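You operate a simulated robot arm through the tools that you are given. There is no shell and no other tool.

Carry out the task below with a simulated robot arm. There is one attempt and no reset: what you move stays moved.

Task
Set the controls near the green shelf of the tall rack. At the end: the blue-tag green heat rocker is switched on; the blue-tag toggle is set to auto; the blue-tag speed knob is turned to fast; the blue-tag heat dial is turned to 200 degrees; whatever was shut is shut again. Leave all else as you found it, and nothing knocked over. The blue-tag toggle goes to its stop.

Only the result counts: the job must be done as asked and must still hold three seconds after the hand-in. Knocking over, shifting, dropping, spilling or breaking anything else fails it.

Robot
A 7-joint arm with a three-finger gripper, fixed in place. Base frame: the origin is at the foot of the arm, x ahead of it, y to its left, z up. Units: m, degrees, N and s.
Its first joint turns from -166.0 to 166.0 degrees. Payload 2.69 kg.
The tool frame sits at the grasp point between the pads (the TCP): z along the fingers, y along the line on which they close. The tips reach 0.03 m beyond it. Largest opening 0.128 m; the body of the gripper starts 0.117 m behind the TCP.
Orientation is told as [roll, pitch, yaw] about the base's x, y, z axes, in that order, counted from this pose: with the fingers straight down and closing along the base's y, the tool's x points along the base's -x, its y along +y and its z along -z.

Tools
- The arm moves only by the tool nudge_tool. Its argument "steps" is a list of rows, each a list of 6 numbers: the shift along the base's x, y, z in m, then the turn, a rotation vector about the base's x, y, z in rad. In form: [[tx, ty, tz, ax, ay, az], ...]. A call has 1 to 20 rows; each row is the pose to reach, as a shift and turn from the pose commanded when the call began. "hand" is the closure, from 0 (fully open) to 1 (shut), set as the call begins (left out, the last holds). Rows are played at 5 a second. More than 0.05 m and 8.6 degrees between two rows, or a gripper value outside its range, and nothing of the call is played. Where a pose cannot be reached the arm comes as near as it can. A force on the tool above 40 N (or 10 N above the force at the start of the call, whichever is more), or a blocked arm, ends the call early, and 0.2 s more pass. The fingers move at their own pace and stop on an object; they squeeze with about 37 N. The grip force told is the motor's: it shows also when the fingers shut on nothing. Time passes only in rows, and 0.2 s behind the last, so rows that repeat a pose let the fingers close. It gives the time, the measured TCP pose, the force on the tool (base axes), the opening and the grip force at its end, in the units of the frame above (readings bear some noise), with the torque about the TCP (base axes, N m) and any sound that the robot's microphone picked up.
- Cameras (640 x 400 px; columns grow to the right, rows downward): "scene" is fixed at [0.399, 0.4994, 1.6105]; the picture's right is [-0.97, -0.26, 0.00], its down [-0.14, 0.54, -0.83] and it looks along [0.21, -0.80, -0.56] (base axes); focal length 313 px, centre (320, 200). "wrist" rides on the gripper at [0.058, 0.054, -0.131] in the tool frame; the picture's right is [-0.68, 0.74, 0.00], its down [-0.62, -0.57, -0.55] and it looks along [-0.40, -0.37, 0.84] (tool axes); focal length 234 px, centre (320, 200).
- snapshot(camera): a new picture of that camera. It takes no simulated time.
- move_column(by): slides the trunk up (or, below 0, down) by that many m; the arm rides with it, the base frame stays. It gives what a move gives, with no picture.
- pixel_to_xyz(camera, pixels): for up to 12 pixels [column, row] of the newest picture of that camera ("zoom" is the newest enlarged one), the place [x, y, z] in the base frame of the surface seen there, good to about 0.002 m. It takes no simulated time.
- zoom(camera, box): a new picture of the part [left, top, right, bottom] of that camera's present view, enlarged. It takes no simulated time.
- finish_job(): hands the job in; it is judged then, once.

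Leave the gripper open and the arm clear of the work at the hand-in unless told otherwise.

The tools are called after ">>>" as a command line: name --pt "numbers of a row" for each row, then --argument value for the rest, lists and objects as JSON in quotes. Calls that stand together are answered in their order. nudge_tool: Moves the arm, as the interface text tells. Its arguments: {"type":"object","properties":{"steps":{"type":"array","items":{"type":"array","items":{"type":"number"}}},"hand":{"type":"number"}},"required":["steps"]} The other tools are called the same way: move_column (by) slides the trunk up or down; snapshot (camera) takes a picture; pixel_to_xyz (camera, pixels) gives the place of the surface under pixels of a picture; zoom (camera, box) takes an enlarged picture of a part of a camera's view; finish_job () hands the job in.

At the start:

```text
time: 0.0
tool_pos: [0.481, -0.0426, 1.2724]
ee_rot: [0.0, -0.1, 0.0]
force: [-1.0, 0.7, 0.3]
wrist_torque: [0.03, 0.02, -0.01]
width: 0.1281
finger_force: 0.0
trunk travel left (down, up): [-0.15, 0.2]
```

scene: 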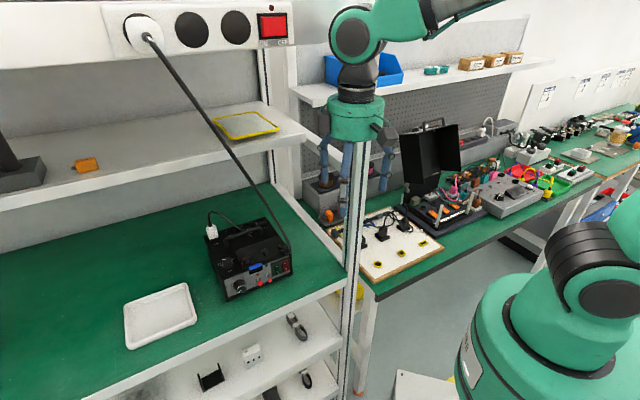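
wrist: 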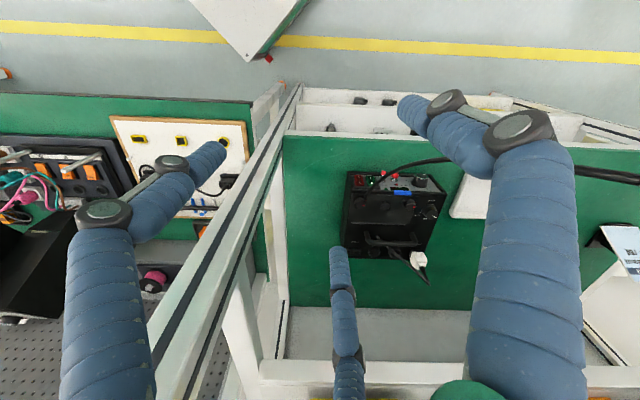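

I see a black device on the green shelf around scene pixel (248,258), and I'll enlarge it and the rest of the shelf from both cameras.

>>> zoom --camera "scene" --box '[190, 200, 310, 310]'

>>> zoom --camera "wrist" --box '[330, 150, 460, 280]'

>>> zoom --camera "scene" --box '[0, 0, 320, 200]'

>>> zoom --camera "scene" --box '[300, 100, 640, 310]'

```text
3.64 times, centred on (250, 255) of scene
```

zoom: 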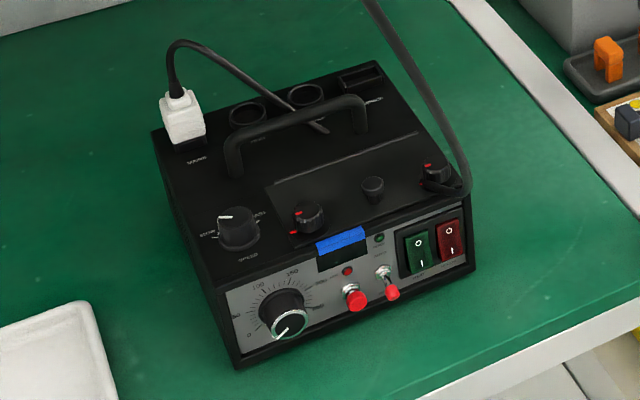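

```text
3.08 times, centred on (395, 215) of wrist
```

zoom: 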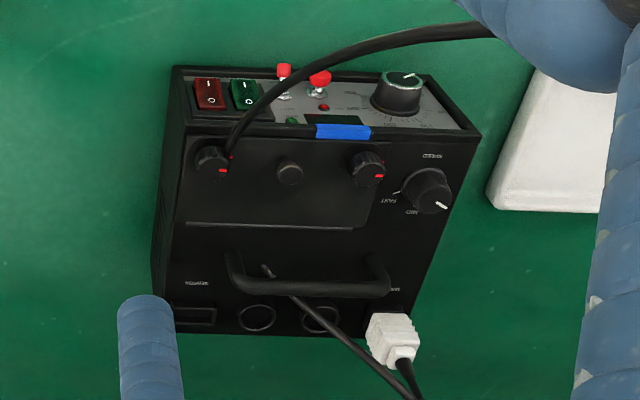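

```text
2.00 times, centred on (160, 100) of scene
```

zoom: 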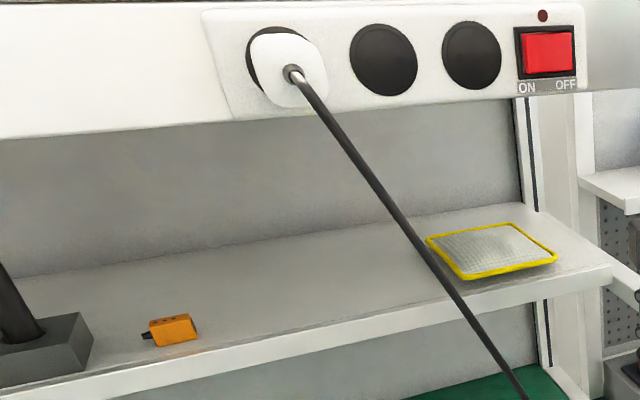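

```text
1.88 times, centred on (470, 205) of scene
```

zoom: 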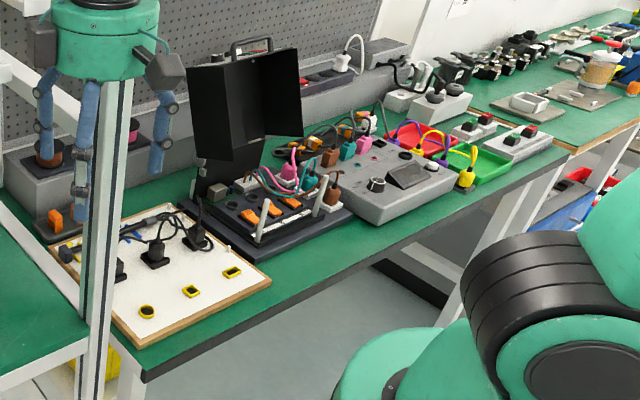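

Next I'll enlarge the front panel and the top further to read the markings.

>>> zoom --camera "scene" --box '[226, 250, 274, 300]'

>>> zoom --camera "scene" --box '[255, 245, 295, 285]'

>>> zoom --camera "wrist" --box '[360, 165, 430, 210]'

>>> zoom --camera "wrist" --box '[400, 165, 440, 205]'

>>> zoom --camera "scene" --box '[180, 300, 340, 400]'

```text
8.00 times, centred on (250, 275) of scene
```

zoom: 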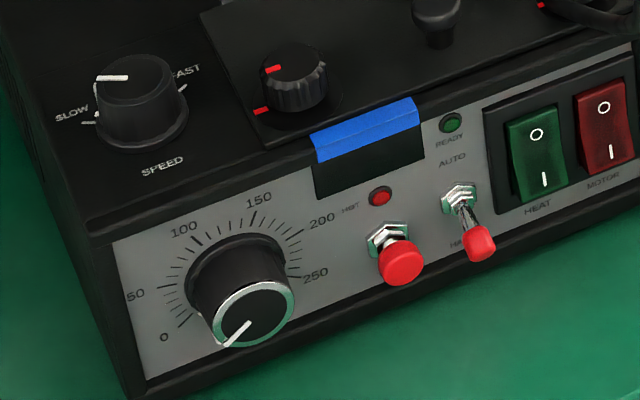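

```text
10.00 times, centred on (275, 265) of scene
```

zoom: 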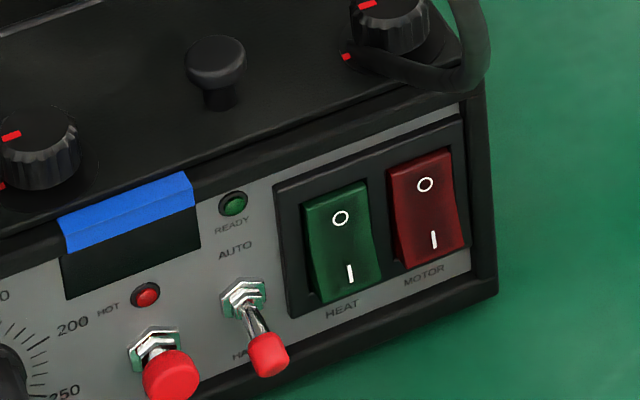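

```text
8.89 times, centred on (395, 188) of wrist
```

zoom: 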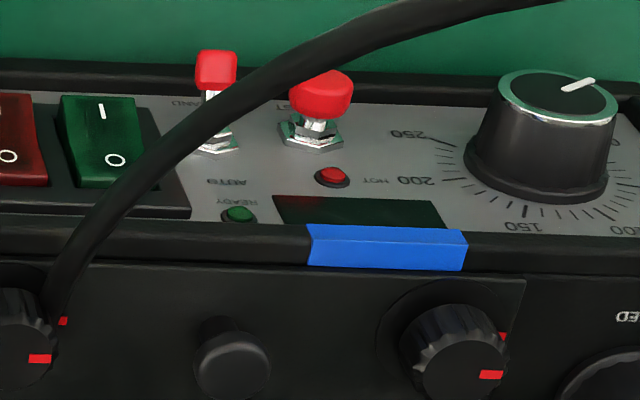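

```text
10.00 times, centred on (420, 185) of wrist
```

zoom: 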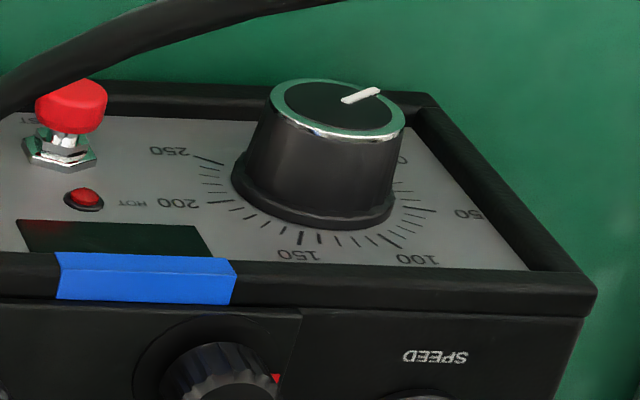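

```text
4.00 times, centred on (260, 350) of scene
```

zoom: 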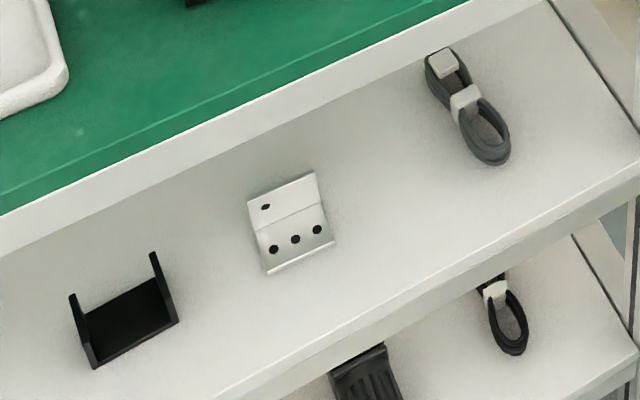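

I can read the front panel: a heat dial pointing just past 0, a TEST push button, an AUTO/MANU toggle (now down), and green HEAT and red MOTOR rockers. SPEED is on the top, left corner. I'll retake the zoom and measure positions.

>>> zoom --camera "scene" --box '[215, 240, 295, 300]'

```text
6.67 times, centred on (255, 270) of scene
```

zoom: 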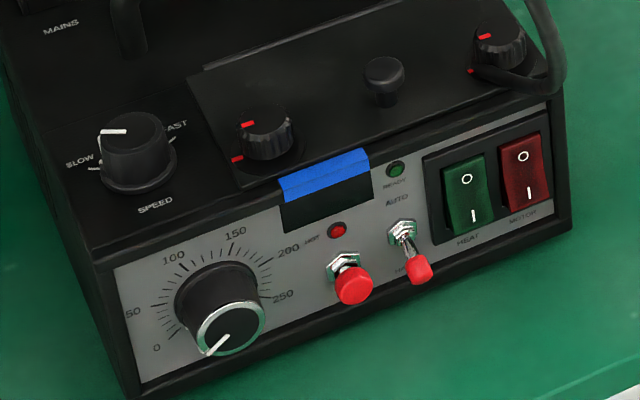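

Measuring the panel points, rockers, toggle, dial, and knob in this zoom.

>>> pixel_to_xyz --camera "zoom" --pixels '[[118, 274], [142, 376], [540, 108], [466, 166], [474, 222], [419, 270], [402, 234], [231, 328], [210, 350], [128, 136], [108, 131], [95, 168]]'

>>> pixel_to_xyz --camera "zoom" --pixels '[[354, 285], [524, 142], [530, 200], [500, 42], [384, 66], [266, 128], [177, 125], [82, 161], [155, 204], [289, 247], [284, 296], [156, 347]]'

>>> pixel_to_xyz --camera "scene" --pixels '[[160, 315], [290, 225], [250, 170], [200, 270], [345, 240], [345, 330], [220, 130], [100, 190], [281, 275], [238, 300], [300, 262], [150, 40]]'

```text
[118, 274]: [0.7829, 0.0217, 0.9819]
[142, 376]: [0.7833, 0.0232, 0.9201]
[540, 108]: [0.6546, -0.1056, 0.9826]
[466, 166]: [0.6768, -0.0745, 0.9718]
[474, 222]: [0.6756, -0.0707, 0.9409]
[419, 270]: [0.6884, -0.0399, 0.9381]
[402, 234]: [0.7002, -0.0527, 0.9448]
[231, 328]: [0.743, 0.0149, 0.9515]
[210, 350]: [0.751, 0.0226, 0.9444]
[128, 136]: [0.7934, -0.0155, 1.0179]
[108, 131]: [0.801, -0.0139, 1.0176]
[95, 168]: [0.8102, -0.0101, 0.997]
```

```text
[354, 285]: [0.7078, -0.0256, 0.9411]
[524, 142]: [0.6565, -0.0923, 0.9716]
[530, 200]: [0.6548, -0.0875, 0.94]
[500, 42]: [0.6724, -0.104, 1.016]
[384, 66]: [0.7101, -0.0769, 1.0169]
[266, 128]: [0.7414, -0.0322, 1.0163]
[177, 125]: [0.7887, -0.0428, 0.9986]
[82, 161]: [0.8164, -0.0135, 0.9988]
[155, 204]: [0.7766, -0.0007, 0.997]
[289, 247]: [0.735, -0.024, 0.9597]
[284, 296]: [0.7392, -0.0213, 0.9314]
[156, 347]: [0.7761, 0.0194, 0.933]
```

```text
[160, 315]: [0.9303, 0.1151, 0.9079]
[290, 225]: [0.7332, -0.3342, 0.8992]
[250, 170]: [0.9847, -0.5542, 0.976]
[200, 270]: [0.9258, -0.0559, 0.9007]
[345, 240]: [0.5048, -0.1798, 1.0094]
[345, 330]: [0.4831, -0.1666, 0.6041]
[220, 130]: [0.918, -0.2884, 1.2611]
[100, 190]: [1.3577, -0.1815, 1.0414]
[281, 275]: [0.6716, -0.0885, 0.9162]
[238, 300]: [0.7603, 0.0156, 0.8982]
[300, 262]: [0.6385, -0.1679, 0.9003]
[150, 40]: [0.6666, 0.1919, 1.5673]
```

The panel faces about (-0.71, 0.71, 0), the shelf is at z≈0.90, and both rockers are off. Next I'll check the obstacles: the black cable coming down from (150,40), the rack posts and the shelf edges.

>>> zoom --camera "scene" --box '[130, 20, 330, 145]'

>>> pixel_to_xyz --camera "zoom" --pixels '[[62, 60], [90, 99], [120, 138], [150, 178], [200, 243], [250, 309], [300, 375]]'

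>>> zoom --camera "scene" --box '[210, 135, 330, 275]'

```text
3.20 times, centred on (230, 82) of scene
```

zoom: 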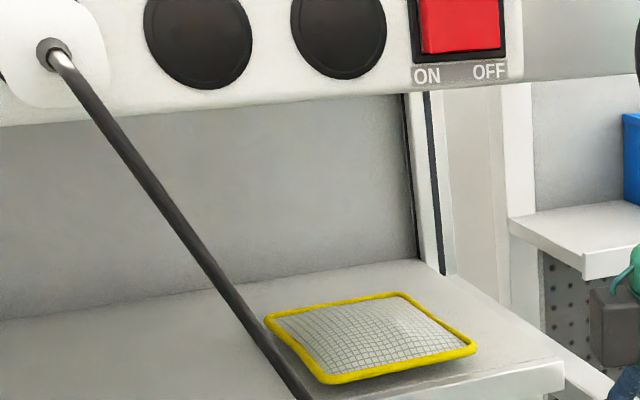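

```text
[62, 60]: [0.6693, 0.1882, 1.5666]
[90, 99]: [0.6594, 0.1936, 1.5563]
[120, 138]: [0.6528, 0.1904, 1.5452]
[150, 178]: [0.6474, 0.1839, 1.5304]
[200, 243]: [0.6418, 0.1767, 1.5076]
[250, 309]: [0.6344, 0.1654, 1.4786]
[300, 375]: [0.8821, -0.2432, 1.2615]
```

```text
2.86 times, centred on (270, 205) of scene
```

zoom: 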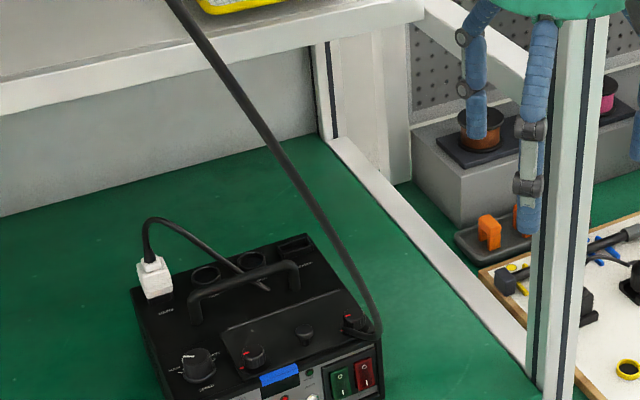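

The cable hangs in front of the device. I'll measure its points in this view.

>>> pixel_to_xyz --camera "zoom" --pixels '[[187, 20], [216, 62], [252, 112], [280, 152], [301, 185], [322, 220], [340, 250], [356, 280], [372, 310], [378, 325], [370, 336], [355, 330]]'

>>> pixel_to_xyz --camera "zoom" --pixels '[[333, 140], [525, 375], [560, 200], [100, 80], [400, 20], [30, 100], [545, 390], [465, 260], [250, 270], [290, 265], [190, 300], [150, 285]]'

>>> pixel_to_xyz --camera "scene" --pixels '[[100, 390], [150, 366], [200, 346], [250, 324], [300, 302], [340, 284], [350, 220], [355, 160], [10, 200], [120, 60], [290, 25], [30, 50]]'

```text
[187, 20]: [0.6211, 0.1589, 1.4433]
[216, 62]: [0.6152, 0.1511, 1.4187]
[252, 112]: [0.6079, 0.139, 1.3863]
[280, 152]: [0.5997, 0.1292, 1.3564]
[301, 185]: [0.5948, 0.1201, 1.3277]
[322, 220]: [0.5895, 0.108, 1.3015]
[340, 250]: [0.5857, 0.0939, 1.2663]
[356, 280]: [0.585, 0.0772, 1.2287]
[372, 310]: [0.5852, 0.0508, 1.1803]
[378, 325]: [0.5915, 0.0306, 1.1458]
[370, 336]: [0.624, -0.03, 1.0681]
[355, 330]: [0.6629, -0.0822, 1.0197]
```

```text
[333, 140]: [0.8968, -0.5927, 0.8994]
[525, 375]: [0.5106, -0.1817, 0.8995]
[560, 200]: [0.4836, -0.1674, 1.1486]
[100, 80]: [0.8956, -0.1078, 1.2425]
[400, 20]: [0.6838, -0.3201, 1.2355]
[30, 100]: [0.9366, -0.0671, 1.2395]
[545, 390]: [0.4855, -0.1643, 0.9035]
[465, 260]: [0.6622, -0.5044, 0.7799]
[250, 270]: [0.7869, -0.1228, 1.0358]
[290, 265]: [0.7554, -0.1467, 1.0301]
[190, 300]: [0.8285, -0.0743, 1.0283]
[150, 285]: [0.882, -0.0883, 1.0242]
```

```text
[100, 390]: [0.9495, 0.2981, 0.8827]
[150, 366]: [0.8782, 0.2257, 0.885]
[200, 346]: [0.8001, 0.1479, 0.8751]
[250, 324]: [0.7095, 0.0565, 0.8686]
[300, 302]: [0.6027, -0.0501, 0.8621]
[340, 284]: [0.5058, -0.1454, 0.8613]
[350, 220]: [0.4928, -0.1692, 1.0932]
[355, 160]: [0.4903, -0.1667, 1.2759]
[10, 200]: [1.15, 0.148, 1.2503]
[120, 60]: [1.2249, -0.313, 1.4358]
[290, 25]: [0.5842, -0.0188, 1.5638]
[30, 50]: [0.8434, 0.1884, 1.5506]
```

The cable stays above z≈1.02 near the panel and lies outside it to about 0.2 m, so a low horizontal approach passes beneath it. Next I'll check where the gripper's fingers are (scene 325,170; 388,165; 344,215).

>>> zoom --camera "scene" --box '[290, 60, 430, 250]'

>>> pixel_to_xyz --camera "scene" --pixels '[[325, 145], [326, 180], [345, 160], [343, 205], [341, 213], [388, 150], [384, 185], [355, 120], [385, 135], [357, 75]]'

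>>> snapshot --camera "wrist"

>>> pixel_to_xyz --camera "wrist" --pixels '[[215, 150], [175, 195], [110, 220], [345, 255], [350, 350], [412, 110], [480, 150], [520, 140], [560, 300], [120, 320]]'

```text
2.11 times, centred on (360, 155) of scene
```

zoom: 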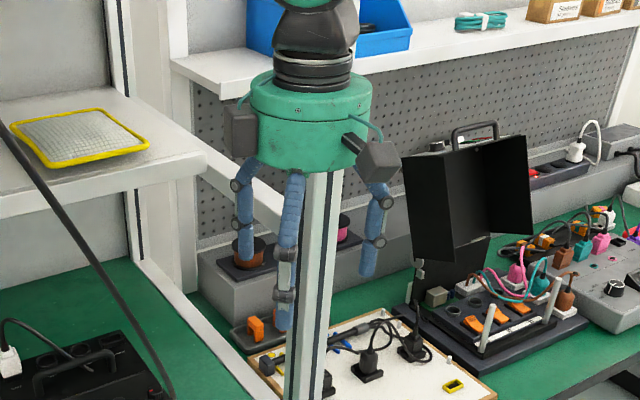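

```text
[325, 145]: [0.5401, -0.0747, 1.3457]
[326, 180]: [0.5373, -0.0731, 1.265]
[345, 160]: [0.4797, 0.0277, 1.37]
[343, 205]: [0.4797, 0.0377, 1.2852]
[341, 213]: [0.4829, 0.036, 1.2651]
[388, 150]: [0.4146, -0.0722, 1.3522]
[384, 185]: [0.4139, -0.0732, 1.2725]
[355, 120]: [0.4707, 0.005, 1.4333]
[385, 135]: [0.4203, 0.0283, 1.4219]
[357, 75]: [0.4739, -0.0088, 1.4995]
```

```text
taken
```

wrist: 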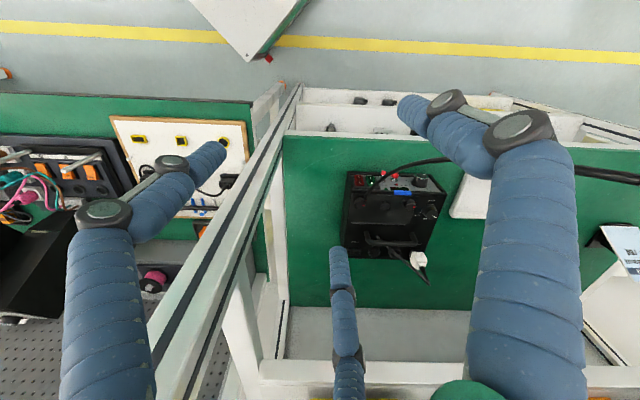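

```text
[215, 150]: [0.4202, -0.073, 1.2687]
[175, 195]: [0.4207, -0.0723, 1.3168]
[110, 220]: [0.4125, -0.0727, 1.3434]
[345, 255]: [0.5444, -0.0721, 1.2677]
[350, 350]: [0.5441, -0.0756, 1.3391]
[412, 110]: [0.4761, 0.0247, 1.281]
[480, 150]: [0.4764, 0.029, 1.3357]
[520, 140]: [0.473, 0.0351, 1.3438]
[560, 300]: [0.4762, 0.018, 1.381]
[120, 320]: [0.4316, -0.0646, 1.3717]
```

The picture shows a three-fingered hand (tips near (0.54,-0.073), (0.414,-0.073) and (0.48,0.036)), which doesn't match the two-finger description. I'll close it in free air, where I am, to see how it really closes.

>>> nudge_tool --pt "0 0 0 0 0 0" --pt "0 0 0 0 0 0" --pt "0 0 0 0 0 0" --pt "0 0 0 0 0 0" --hand 1

>>> snapshot --camera "wrist"

>>> zoom --camera "scene" --box '[290, 60, 430, 250]'

>>> snapshot --camera "scene"

```text
time: 1.0
tool_pos: [0.4806, -0.043, 1.2724]
ee_rot: [0.1, 0.0, 0.0]
force: [-0.3, 0.4, -0.3]
wrist_torque: [0.01, 0.03, -0.01]
width: 0.002
finger_force: 31.3
trunk travel left (down, up): [-0.15, 0.2]
```

```text
taken
```

wrist: 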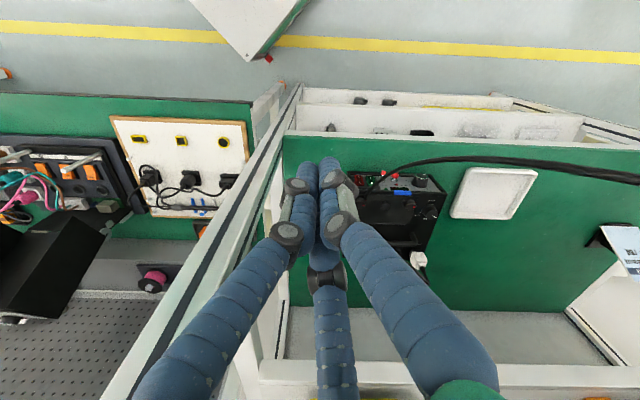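

```text
2.11 times, centred on (360, 155) of scene
```

zoom: 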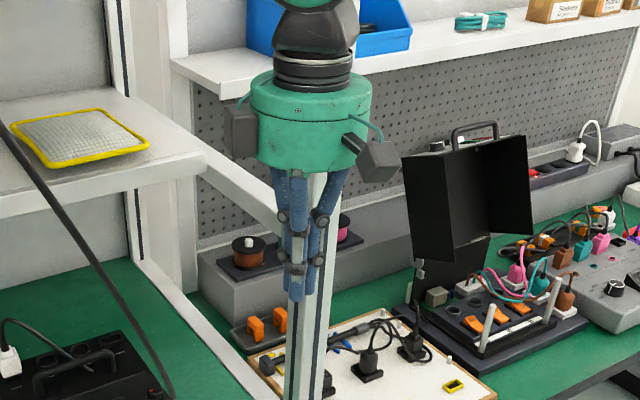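

```text
taken
```

scene: 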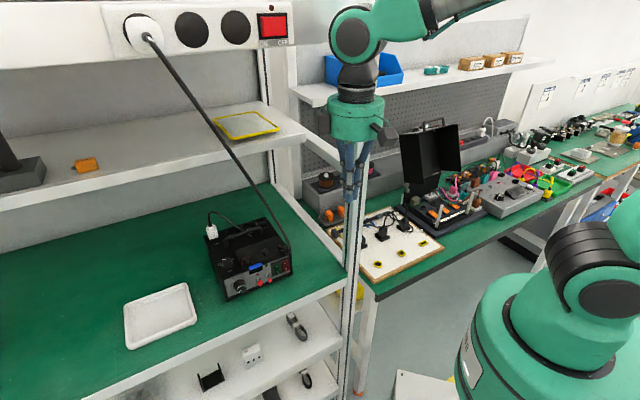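

The three fingers converge like a chuck. I'll measure the closed fingertip cluster from both views.

>>> zoom --camera "wrist" --box '[270, 140, 390, 300]'

>>> zoom --camera "scene" --box '[330, 130, 380, 210]'

```text
2.50 times, centred on (330, 220) of wrist
```

zoom: 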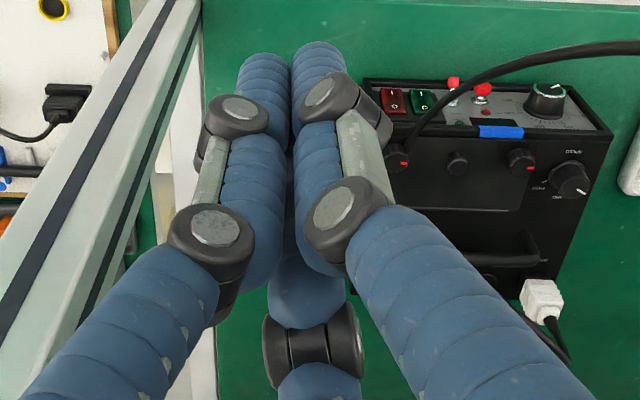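

```text
5.00 times, centred on (355, 170) of scene
```

zoom: 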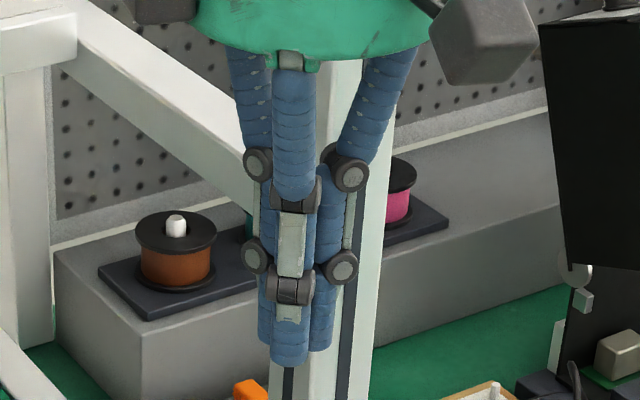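

>>> pixel_to_xyz --camera "zoom" --pixels '[[290, 355], [274, 345], [304, 345], [263, 335], [325, 340], [290, 315], [297, 150], [257, 255], [340, 268], [290, 285], [257, 160], [348, 175]]'

>>> pixel_to_xyz --camera "wrist" --pixels '[[308, 165], [330, 162], [299, 180], [343, 178], [326, 255], [296, 235], [335, 225], [230, 290], [390, 290]]'

```text
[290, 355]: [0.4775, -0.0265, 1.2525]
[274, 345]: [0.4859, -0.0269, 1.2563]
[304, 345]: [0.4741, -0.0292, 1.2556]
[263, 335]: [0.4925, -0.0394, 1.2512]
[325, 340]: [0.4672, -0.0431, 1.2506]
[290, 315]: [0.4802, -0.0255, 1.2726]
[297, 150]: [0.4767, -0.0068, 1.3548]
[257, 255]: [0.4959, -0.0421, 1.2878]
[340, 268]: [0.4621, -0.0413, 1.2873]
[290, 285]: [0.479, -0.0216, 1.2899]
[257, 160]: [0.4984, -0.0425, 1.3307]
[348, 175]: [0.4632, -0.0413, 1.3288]
```

```text
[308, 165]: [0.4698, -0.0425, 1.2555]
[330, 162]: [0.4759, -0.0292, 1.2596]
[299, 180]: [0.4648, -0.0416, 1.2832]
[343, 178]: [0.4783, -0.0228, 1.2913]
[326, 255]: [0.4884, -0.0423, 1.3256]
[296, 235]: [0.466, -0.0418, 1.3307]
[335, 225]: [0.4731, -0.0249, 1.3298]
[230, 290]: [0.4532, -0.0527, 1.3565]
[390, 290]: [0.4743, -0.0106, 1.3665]
```

The closed cluster is about 17 mm in radius around the TCP axis, with tips about 27 mm ahead of it. I'll now swing out in front of the panel while turning the fingers horizontal to point along (0.71,-0.71,0), staging at about (0.46,0.177,1.05). That is clear of the cable.

>>> nudge_tool --pt "-0.0018 0.02 -0.0202 -0.101 -0.101 0" --pt "-0.0036 0.04 -0.0404 -0.202 -0.202 0" --pt "-0.0055 0.06 -0.0605 -0.303 -0.303 0" --pt "-0.0073 0.08 -0.0807 -0.404 -0.404 0" --pt "-0.009 0.1 -0.101 -0.505 -0.505 0" --pt "-0.011 0.12 -0.121 -0.606 -0.606 0" --pt "-0.0127 0.14 -0.141 -0.707 -0.707 0" --pt "-0.0145 0.16 -0.161 -0.808 -0.808 0" --pt "-0.0164 0.18 -0.182 -0.909 -0.909 0" --pt "-0.018 0.2 -0.202 -1.01 -1.01 0" --pt "-0.02 0.22 -0.222 -1.1107 -1.1107 0"

>>> snapshot --camera "scene"

>>> snapshot --camera "wrist"

```text
time: 3.4
tool_pos: [0.4612, 0.1769, 1.0488]
ee_rot: [-90.2, -45.1, 45.1]
force: [-0.8, 0.1, 0.6]
wrist_torque: [0.04, 0.06, 0.04]
width: 0.0022
finger_force: 31.5
trunk travel left (down, up): [-0.15, 0.2]
```

```text
taken
```

scene: 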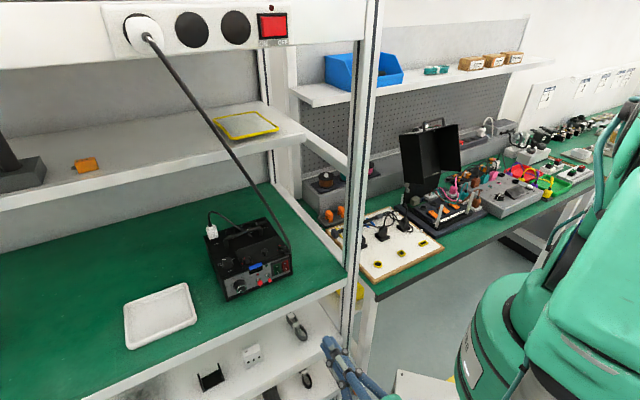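

```text
taken
```

wrist: 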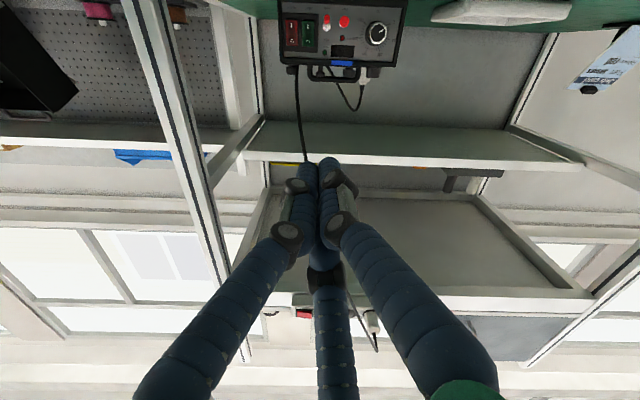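

The pose was reached and the panel is visible upside down at the top of the wrist picture, since the camera hangs under the tool. I'll spin about the pointing axis to see how much roll the wrist has and to bring the camera on top.

>>> nudge_tool --pt "0 0 0 0.1 -0.1 0" --pt "0 0 0 0.2 -0.2 0" --pt "0 0 0 0.3 -0.3 0" --pt "0 0 0 0.4 -0.4 0" --pt "0 0 0 0.5 -0.5 0" --pt "0 0 0 0.6 -0.6 0" --pt "0 0 0 0.7 -0.7 0" --pt "0 0 0 0.8 -0.8 0" --pt "0 0 0 0.9 -0.9 0" --pt "0 0 0 1.0 -1.0 0" --pt "0 0 0 1.1107 -1.1107 0"

>>> snapshot --camera "wrist"

```text
refused: row 11 steps farther than a row can; nothing moved
```

```text
taken
```

wrist: 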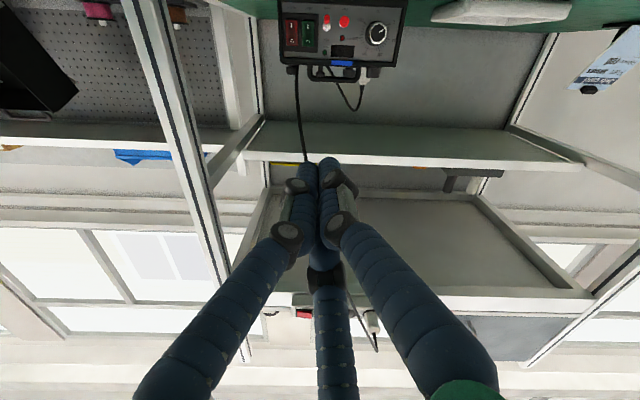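

The last row stepped slightly too far, so nothing moved. I'll send it again with even steps.

>>> nudge_tool --pt "0 0 0 0.1 -0.1 0" --pt "0 0 0 0.2 -0.2 0" --pt "0 0 0 0.3 -0.3 0" --pt "0 0 0 0.4 -0.4 0" --pt "0 0 0 0.5 -0.5 0" --pt "0 0 0 0.6 -0.6 0" --pt "0 0 0 0.7 -0.7 0" --pt "0 0 0 0.8 -0.8 0" --pt "0 0 0 0.9 -0.9 0" --pt "0 0 0 1.0 -1.0 0" --pt "0 0 0 1.1 -1.1 0"

>>> snapshot --camera "wrist"

```text
time: 5.8
tool_pos: [0.5057, 0.2141, 1.1839]
ee_rot: [86.2, -53.5, -132.5]
force: [0.2, 1.0, 0.4]
wrist_torque: [-0.02, -0.02, -0.08]
width: 0.0024
finger_force: 31.7
out of reach, approached as far as the arm can: row 8, 9, 10, 11
trunk travel left (down, up): [-0.15, 0.2]
```

```text
taken
```

wrist: 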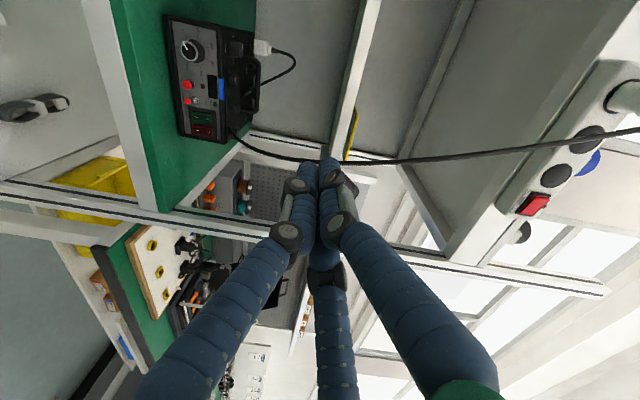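

Positive roll runs out at about 57°, and the arm drifted to z=1.18. I'll turn back the other way.

>>> nudge_tool --pt "0 0 0 -0.1 0.1 0" --pt "0 0 0 -0.2 0.2 0" --pt "0 0 0 -0.3 0.3 0" --pt "0 0 0 -0.4 0.4 0" --pt "0 0 0 -0.5 0.5 0" --pt "0 0 0 -0.6 0.6 0" --pt "0 0 0 -0.7 0.7 0" --pt "0 0 0 -0.8 0.8 0" --pt "0 0 0 -0.9 0.9 0" --pt "0 0 0 -1.0 1.0 0" --pt "0 0 0 -1.1 1.1 0" --pt "0 0 0 -1.1 1.1 0"

>>> snapshot --camera "scene"

```text
time: 8.4
tool_pos: [0.5067, 0.2095, 1.1829]
ee_rot: [-90.5, -37.2, 43.1]
force: [-0.3, 0.4, 0.0]
wrist_torque: [-0.03, -0.02, 0.0]
width: 0.0021
finger_force: 31.7
trunk travel left (down, up): [-0.15, 0.2]
```

```text
taken
```

scene: 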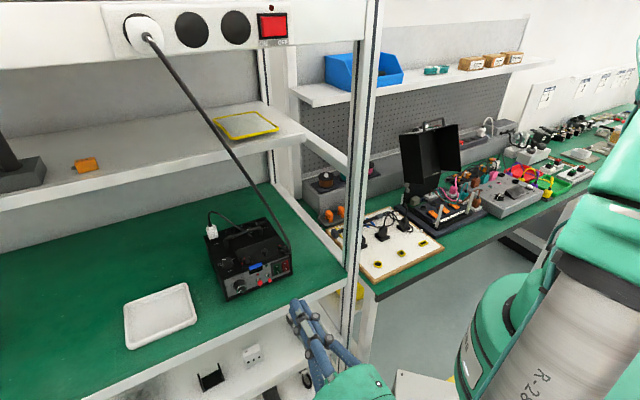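

The drifted pose became the new reference. I'll trim the heading by +1.9° and then roll in the negative direction in stages.

>>> nudge_tool --pt "-0.01 -0.005 -0.03 0 0 0.033" --pt "-0.02 -0.015 -0.06 0 0 0.033" --pt "-0.03 -0.02 -0.09 0 0 0.033" --pt "-0.03 -0.02 -0.09 0 0 0.033"

>>> nudge_tool --pt "0 0 0 -0.1 0.1 0" --pt "0 0 0 -0.2 0.2 0" --pt "0 0 0 -0.3 0.3 0" --pt "0 0 0 -0.4 0.4 0" --pt "0 0 0 -0.5 0.5 0" --pt "0 0 0 -0.6 0.6 0" --pt "0 0 0 -0.7 0.7 0"

>>> nudge_tool --pt "0 0 0 -0.1 0.1 0" --pt "0 0 0 -0.2 0.2 0" --pt "0 0 0 -0.3 0.3 0" --pt "0 0 0 -0.4 0.4 0" --pt "0 0 0 -0.5 0.5 0" --pt "0 0 0 -0.6 0.6 0"

```text
time: 9.4
tool_pos: [0.4767, 0.188, 1.0925]
ee_rot: [-90.6, -37.2, 44.9]
force: [-0.1, -0.3, 0.4]
wrist_torque: [-0.03, -0.03, -0.03]
width: 0.002
finger_force: 31.0
trunk travel left (down, up): [-0.15, 0.2]
```

```text
time: 11.0
tool_pos: [0.4758, 0.1892, 1.0917]
ee_rot: [-90.5, 19.6, 45.0]
force: [-0.2, -0.4, 0.1]
wrist_torque: [0.0, 0.01, 0.04]
width: 0.0019
finger_force: 31.1
trunk travel left (down, up): [-0.15, 0.2]
```

```text
time: 12.4
tool_pos: [0.4763, 0.1894, 1.0916]
ee_rot: [-90.6, 68.2, 45.1]
force: [-0.5, 1.3, 1.1]
wrist_torque: [0.0, 0.01, 0.03]
width: 0.0021
finger_force: 31.6
trunk travel left (down, up): [-0.15, 0.2]
```

Negative roll works (pitch reading 68° now). I'll continue toward 135°, which puts the camera on top.

>>> nudge_tool --pt "0 0 0 -0.1 0.1 0" --pt "0 0 0 -0.2 0.2 0" --pt "0 0 0 -0.3 0.3 0" --pt "0 0 0 -0.4 0.4 0" --pt "0 0 0 -0.5 0.5 0" --pt "0 0 0 -0.6 0.6 0" --pt "0 0 0 -0.7 0.7 0" --pt "0 0 0 -0.8 0.8 0"

>>> snapshot --camera "wrist"

>>> snapshot --camera "scene"

```text
time: 14.2
tool_pos: [0.4768, 0.1903, 1.0918]
ee_rot: [89.5, 46.9, -135.0]
force: [0.2, 0.0, -0.4]
wrist_torque: [0.01, -0.01, 0.03]
width: 0.0021
finger_force: 31.5
trunk travel left (down, up): [-0.15, 0.2]
```

```text
taken
```

wrist: 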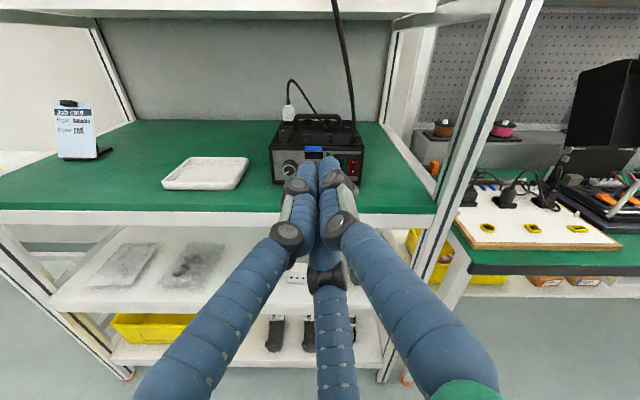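

```text
taken
```

scene: 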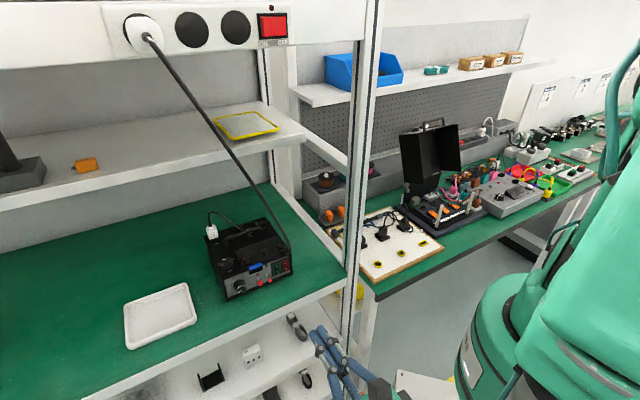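

The view is now upright and the wrist has at least 235° of roll. A job card is at (73,125); I'll enlarge it and the panel.

>>> zoom --camera "wrist" --box '[45, 90, 125, 165]'

>>> zoom --camera "wrist" --box '[265, 105, 375, 190]'

```text
5.33 times, centred on (85, 128) of wrist
```

zoom: 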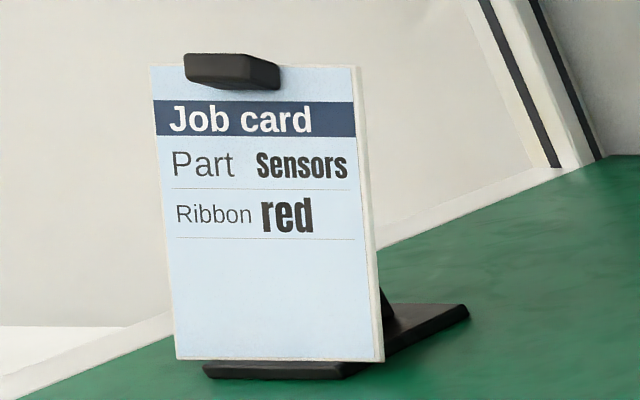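

```text
4.71 times, centred on (320, 148) of wrist
```

zoom: 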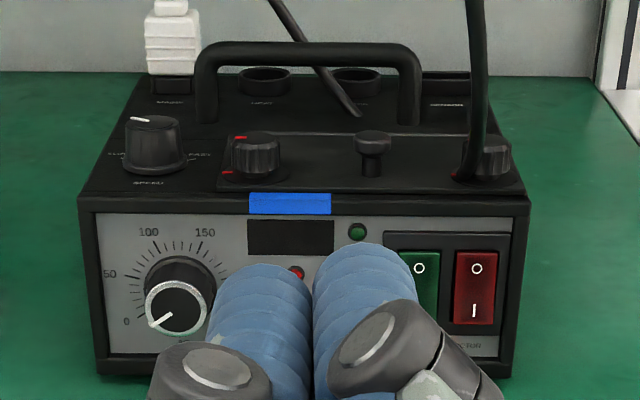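

I can see the whole panel. I'll measure the dial, rocker and knob features in this zoom.

>>> pixel_to_xyz --camera "zoom" --pixels '[[178, 307], [155, 322], [146, 307], [209, 307], [178, 280], [178, 334], [149, 290], [127, 322], [148, 232], [205, 232], [98, 214], [105, 350]]'

>>> pixel_to_xyz --camera "zoom" --pixels '[[154, 124], [138, 119], [130, 120], [181, 124], [124, 155], [185, 155], [154, 170], [117, 154], [199, 154], [420, 268], [478, 268], [473, 312]]'

```text
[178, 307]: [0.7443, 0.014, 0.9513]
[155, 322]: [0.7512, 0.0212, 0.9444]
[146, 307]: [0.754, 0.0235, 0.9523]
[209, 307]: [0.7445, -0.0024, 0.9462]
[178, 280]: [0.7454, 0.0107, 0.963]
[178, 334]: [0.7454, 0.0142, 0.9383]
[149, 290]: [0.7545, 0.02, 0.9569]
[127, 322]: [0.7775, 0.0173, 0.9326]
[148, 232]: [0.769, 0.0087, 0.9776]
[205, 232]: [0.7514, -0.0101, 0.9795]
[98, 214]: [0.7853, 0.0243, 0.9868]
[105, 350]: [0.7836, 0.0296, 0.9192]
```

```text
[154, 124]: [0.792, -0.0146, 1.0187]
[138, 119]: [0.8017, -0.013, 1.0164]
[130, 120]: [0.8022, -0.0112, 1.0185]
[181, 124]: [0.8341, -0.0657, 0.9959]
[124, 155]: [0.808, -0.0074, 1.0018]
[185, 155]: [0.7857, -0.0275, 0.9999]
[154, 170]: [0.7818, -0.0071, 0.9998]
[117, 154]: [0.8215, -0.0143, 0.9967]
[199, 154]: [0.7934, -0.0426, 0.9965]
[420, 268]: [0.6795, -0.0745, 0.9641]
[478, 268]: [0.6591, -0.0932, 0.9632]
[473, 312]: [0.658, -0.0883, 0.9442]
```

The dial face centre is at about (0.744, 0.014, 0.951), pointing at 0 on a 1°-per-degree scale. I'll do the rocker first with the closed fingers. This move lowers to z≈0.938, lines up with the green rocker (u≈-0.431), and advances to 0.10 m short of it.

>>> nudge_tool --pt "-0.0072 -0.0072 -0.0385 0 0 0" --pt "-0.0144 -0.0144 -0.077 0 0 0" --pt "-0.0216 -0.0216 -0.1155 0 0 0" --pt "-0.0288 -0.0288 -0.154 0 0 0" --pt "-0.0009 -0.0567 -0.154 0 0 0" --pt "0.027 -0.0846 -0.154 0 0 0" --pt "0.055 -0.1126 -0.154 0 0 0" --pt "0.083 -0.1406 -0.154 0 0 0" --pt "0.1108 -0.1684 -0.154 0 0 0"

>>> snapshot --camera "wrist"

>>> snapshot --camera "scene"

```text
time: 16.2
tool_pos: [0.5875, 0.0234, 0.9388]
ee_rot: [89.5, 47.1, -135.0]
force: [0.1, 0.2, 0.5]
wrist_torque: [0.0, 0.0, 0.0]
width: 0.002
finger_force: 31.7
trunk travel left (down, up): [-0.15, 0.2]
```

```text
taken
```

wrist: 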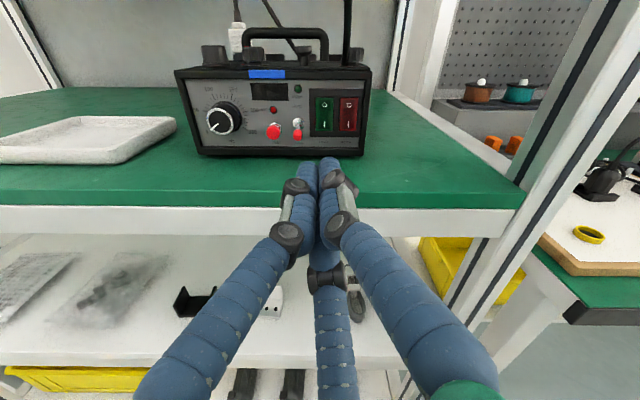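

```text
taken
```

scene: 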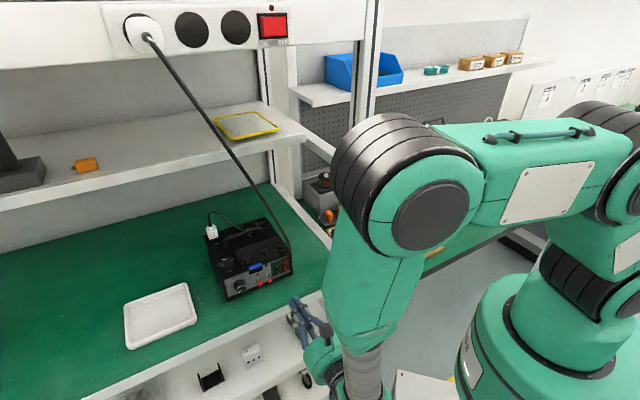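

I'm staged 0.1 m out with a clear panel view. I'll zoom and measure the rocker, toggle and button precisely.

>>> zoom --camera "wrist" --box '[250, 70, 380, 160]'

```text
4.44 times, centred on (315, 115) of wrist
```

zoom: 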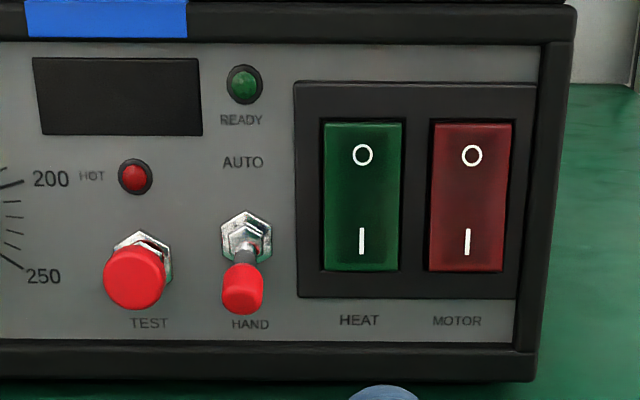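

>>> pixel_to_xyz --camera "zoom" --pixels '[[362, 255], [362, 135], [330, 240], [396, 240], [437, 240], [243, 295], [243, 308], [226, 290], [260, 290], [246, 250], [134, 275], [164, 280]]'

>>> pixel_to_xyz --camera "zoom" --pixels '[[362, 196], [466, 255], [420, 200], [420, 288], [360, 360], [243, 272], [243, 282], [225, 236], [268, 236], [134, 305], [105, 275], [310, 310]]'

>>> pixel_to_xyz --camera "wrist" --pixels '[[310, 170], [330, 162], [326, 165], [341, 178]]'

```text
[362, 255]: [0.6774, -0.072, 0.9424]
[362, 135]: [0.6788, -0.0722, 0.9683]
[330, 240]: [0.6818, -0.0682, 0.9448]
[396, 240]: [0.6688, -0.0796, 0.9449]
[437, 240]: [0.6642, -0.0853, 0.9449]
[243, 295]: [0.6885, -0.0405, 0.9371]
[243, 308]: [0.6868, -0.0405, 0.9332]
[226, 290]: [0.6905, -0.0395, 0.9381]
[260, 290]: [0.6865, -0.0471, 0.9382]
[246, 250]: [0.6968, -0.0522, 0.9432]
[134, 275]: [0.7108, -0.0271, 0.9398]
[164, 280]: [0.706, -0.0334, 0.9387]
```

```text
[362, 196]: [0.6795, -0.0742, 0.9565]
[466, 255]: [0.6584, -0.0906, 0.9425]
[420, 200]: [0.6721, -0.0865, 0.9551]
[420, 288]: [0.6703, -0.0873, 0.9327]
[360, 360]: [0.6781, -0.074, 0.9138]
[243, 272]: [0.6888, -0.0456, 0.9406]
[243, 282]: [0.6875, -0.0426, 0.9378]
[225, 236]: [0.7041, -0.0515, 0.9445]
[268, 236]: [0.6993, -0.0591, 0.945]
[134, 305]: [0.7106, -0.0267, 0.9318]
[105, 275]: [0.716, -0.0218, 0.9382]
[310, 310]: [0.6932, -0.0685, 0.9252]
```

```text
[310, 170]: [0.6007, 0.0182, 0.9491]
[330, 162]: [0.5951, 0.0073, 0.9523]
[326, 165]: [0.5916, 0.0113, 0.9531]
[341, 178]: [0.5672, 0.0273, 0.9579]
```

The green rocker spans u -0.436 to -0.418 and z 0.9375 to 0.971, and its I end stands proud. I'll advance to just short of it, then press in small steps.

>>> nudge_tool --pt "0.0215 -0.0235 -0.002 0 0 0" --pt "0.043 -0.045 -0.002 0 0 0" --pt "0.0585 -0.0605 -0.002 0 0 0"

>>> nudge_tool --pt "0.0021 -0.0021 0 0 0 0" --pt "0.0042 -0.0042 0 0 0 0" --pt "0.0063 -0.0063 0 0 0 0" --pt "0.0085 -0.0085 0 0 0 0" --pt "0.0106 -0.0106 0 0 0 0" --pt "0.0127 -0.0127 0 0 0 0" --pt "0.0148 -0.0148 0 0 0 0"

>>> snapshot --camera "wrist"

>>> zoom --camera "wrist" --box '[220, 40, 420, 180]'

```text
time: 17.0
tool_pos: [0.6455, -0.0385, 0.9357]
ee_rot: [89.5, 47.1, -134.9]
force: [0.6, 0.3, 0.3]
wrist_torque: [0.05, 0.0, 0.0]
width: 0.002
finger_force: 31.3
trunk travel left (down, up): [-0.15, 0.2]
```

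```text
time: 18.6
tool_pos: [0.658, -0.0522, 0.9368]
ee_rot: [89.4, 46.9, -134.8]
force: [-19.3, 22.3, -6.6]
wrist_torque: [-0.05, -0.27, -0.16]
width: 0.0022
finger_force: 31.9
trunk travel left (down, up): [-0.15, 0.2]
heard: click
```

```text
taken
```

wrist: 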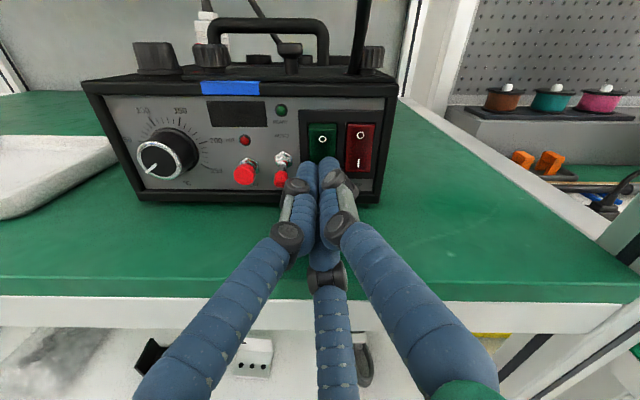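

```text
2.86 times, centred on (320, 110) of wrist
```

zoom: 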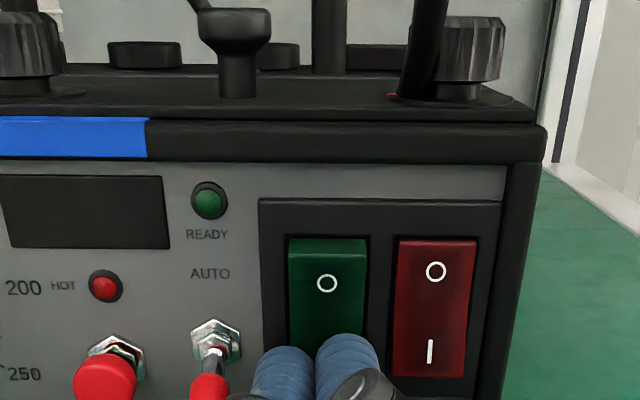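

I heard a click and the O end now bulges. I'll back straight out and check.

>>> nudge_tool --pt "-0.014 0.014 0 0 0 0" --pt "-0.04 0.04 0 0 0 0" --pt "-0.065 0.065 0 0 0 0" --pt "-0.08 0.08 0 0 0 0"

>>> zoom --camera "wrist" --box '[160, 40, 390, 180]'

>>> pixel_to_xyz --camera "zoom" --pixels '[[100, 120], [100, 240]]'

```text
time: 19.6
tool_pos: [0.5803, 0.0253, 0.9368]
ee_rot: [89.5, 47.0, -135.0]
force: [-0.8, -0.2, -0.4]
wrist_torque: [-0.02, 0.02, -0.03]
width: 0.0021
finger_force: 31.3
trunk travel left (down, up): [-0.15, 0.2]
```

```text
2.78 times, centred on (275, 110) of wrist
```

zoom: 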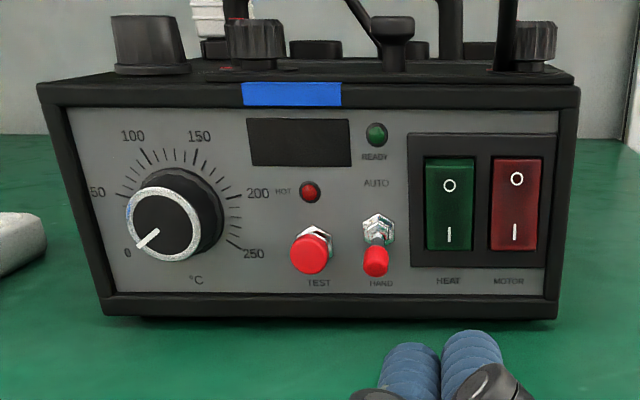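

```text
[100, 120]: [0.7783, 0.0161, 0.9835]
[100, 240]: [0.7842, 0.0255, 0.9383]
```

The HEAT rocker now shows on, and MOTOR is unchanged. For the toggle, I'll open the fingers partway (closure 0.58) and roll 15° so one finger points straight down, in line with the toggle at u=-0.458, still standing off.

>>> nudge_tool --pt "0.007 0.007 0.006 0.07 -0.07 0" --pt "0.014 0.014 0.012 0.13 -0.13 0" --pt "0.0212 0.0212 0.018 0.185 -0.185 0" --pt "0.0212 0.0212 0.018 0.185 -0.185 0" --pt "0.0212 0.0212 0.018 0.185 -0.185 0" --hand 0.578

>>> snapshot --camera "wrist"

>>> zoom --camera "scene" --box '[200, 220, 360, 340]'

```text
time: 20.8
tool_pos: [0.6015, 0.0478, 0.9542]
ee_rot: [89.6, 62.1, -134.9]
force: [0.0, 0.4, 0.5]
wrist_torque: [-0.04, -0.03, 0.03]
width: 0.0539
finger_force: 0.1
trunk travel left (down, up): [-0.15, 0.2]
```

```text
taken
```

wrist: 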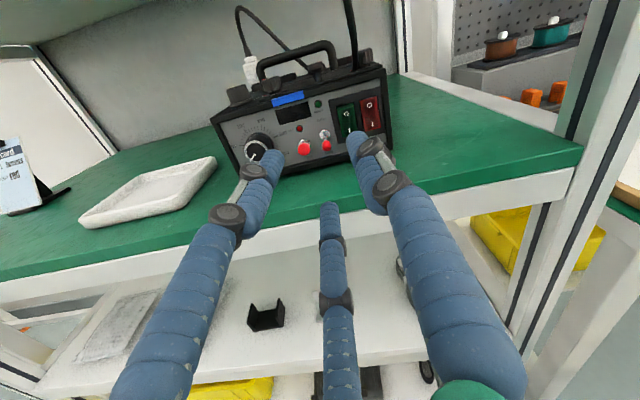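

```text
3.33 times, centred on (280, 280) of scene
```

zoom: 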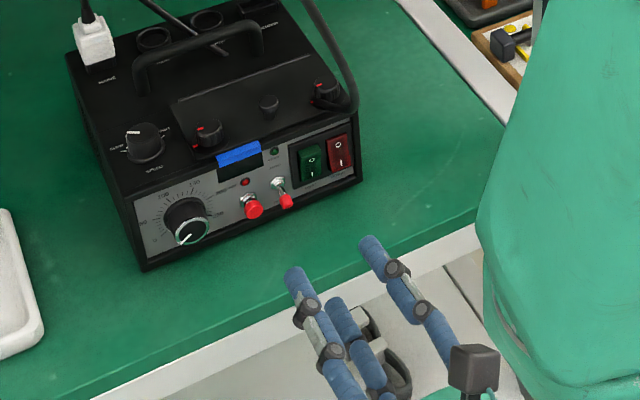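

The fingers look as intended. I'll measure the tips: left (265,158), right (357,140), bottom (329,210).

>>> pixel_to_xyz --camera "wrist" --pixels '[[267, 155], [258, 165], [276, 165], [355, 136], [350, 148], [366, 142], [329, 207], [321, 212], [337, 212], [330, 225]]'

>>> pixel_to_xyz --camera "zoom" --pixels '[[293, 272], [288, 285], [335, 303], [330, 315], [345, 310], [370, 240], [338, 330], [300, 290]]'

```text
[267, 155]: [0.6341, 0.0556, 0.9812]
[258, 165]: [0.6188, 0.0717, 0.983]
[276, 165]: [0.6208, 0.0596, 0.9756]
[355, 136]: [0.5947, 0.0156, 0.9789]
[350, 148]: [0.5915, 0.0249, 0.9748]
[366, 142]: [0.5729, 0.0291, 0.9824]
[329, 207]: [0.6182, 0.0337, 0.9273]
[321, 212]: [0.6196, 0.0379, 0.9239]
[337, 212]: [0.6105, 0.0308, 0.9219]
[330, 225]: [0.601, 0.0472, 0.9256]
```

```text
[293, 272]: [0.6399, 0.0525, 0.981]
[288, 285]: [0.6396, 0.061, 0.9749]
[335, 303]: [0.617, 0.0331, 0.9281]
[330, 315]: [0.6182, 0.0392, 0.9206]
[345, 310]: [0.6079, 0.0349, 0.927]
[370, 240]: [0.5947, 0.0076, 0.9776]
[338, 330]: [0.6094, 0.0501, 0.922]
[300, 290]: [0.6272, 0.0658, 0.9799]
```

The bottom finger's top face is at z≈0.9275, just under the toggle cap (0.932), and the tips reach 0.029 m ahead of the TCP. Before going in, I'll measure the rocker's O face depth so the right finger doesn't touch it.

>>> zoom --camera "wrist" --box '[280, 80, 400, 160]'

```text
5.00 times, centred on (340, 120) of wrist
```

zoom: 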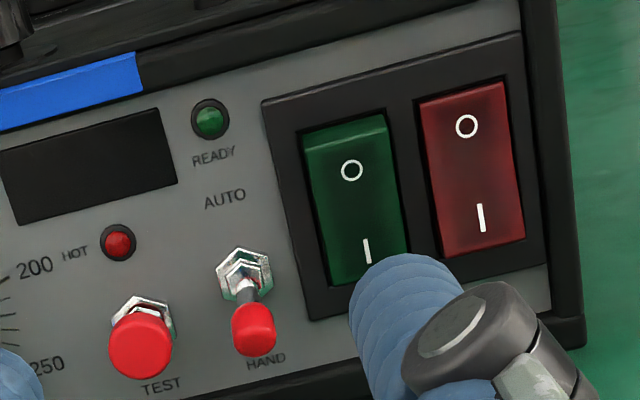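

>>> pixel_to_xyz --camera "zoom" --pixels '[[346, 140], [350, 170], [360, 240], [462, 100], [482, 215], [252, 320], [255, 345], [244, 290], [210, 118], [248, 262]]'

```text
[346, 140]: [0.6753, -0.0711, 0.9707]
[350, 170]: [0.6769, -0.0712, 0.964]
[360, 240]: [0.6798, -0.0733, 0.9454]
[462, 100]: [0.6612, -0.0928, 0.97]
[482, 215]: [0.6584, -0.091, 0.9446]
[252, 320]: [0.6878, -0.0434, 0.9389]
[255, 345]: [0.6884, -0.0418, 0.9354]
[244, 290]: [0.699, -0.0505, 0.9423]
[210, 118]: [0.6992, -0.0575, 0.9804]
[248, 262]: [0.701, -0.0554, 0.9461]
```

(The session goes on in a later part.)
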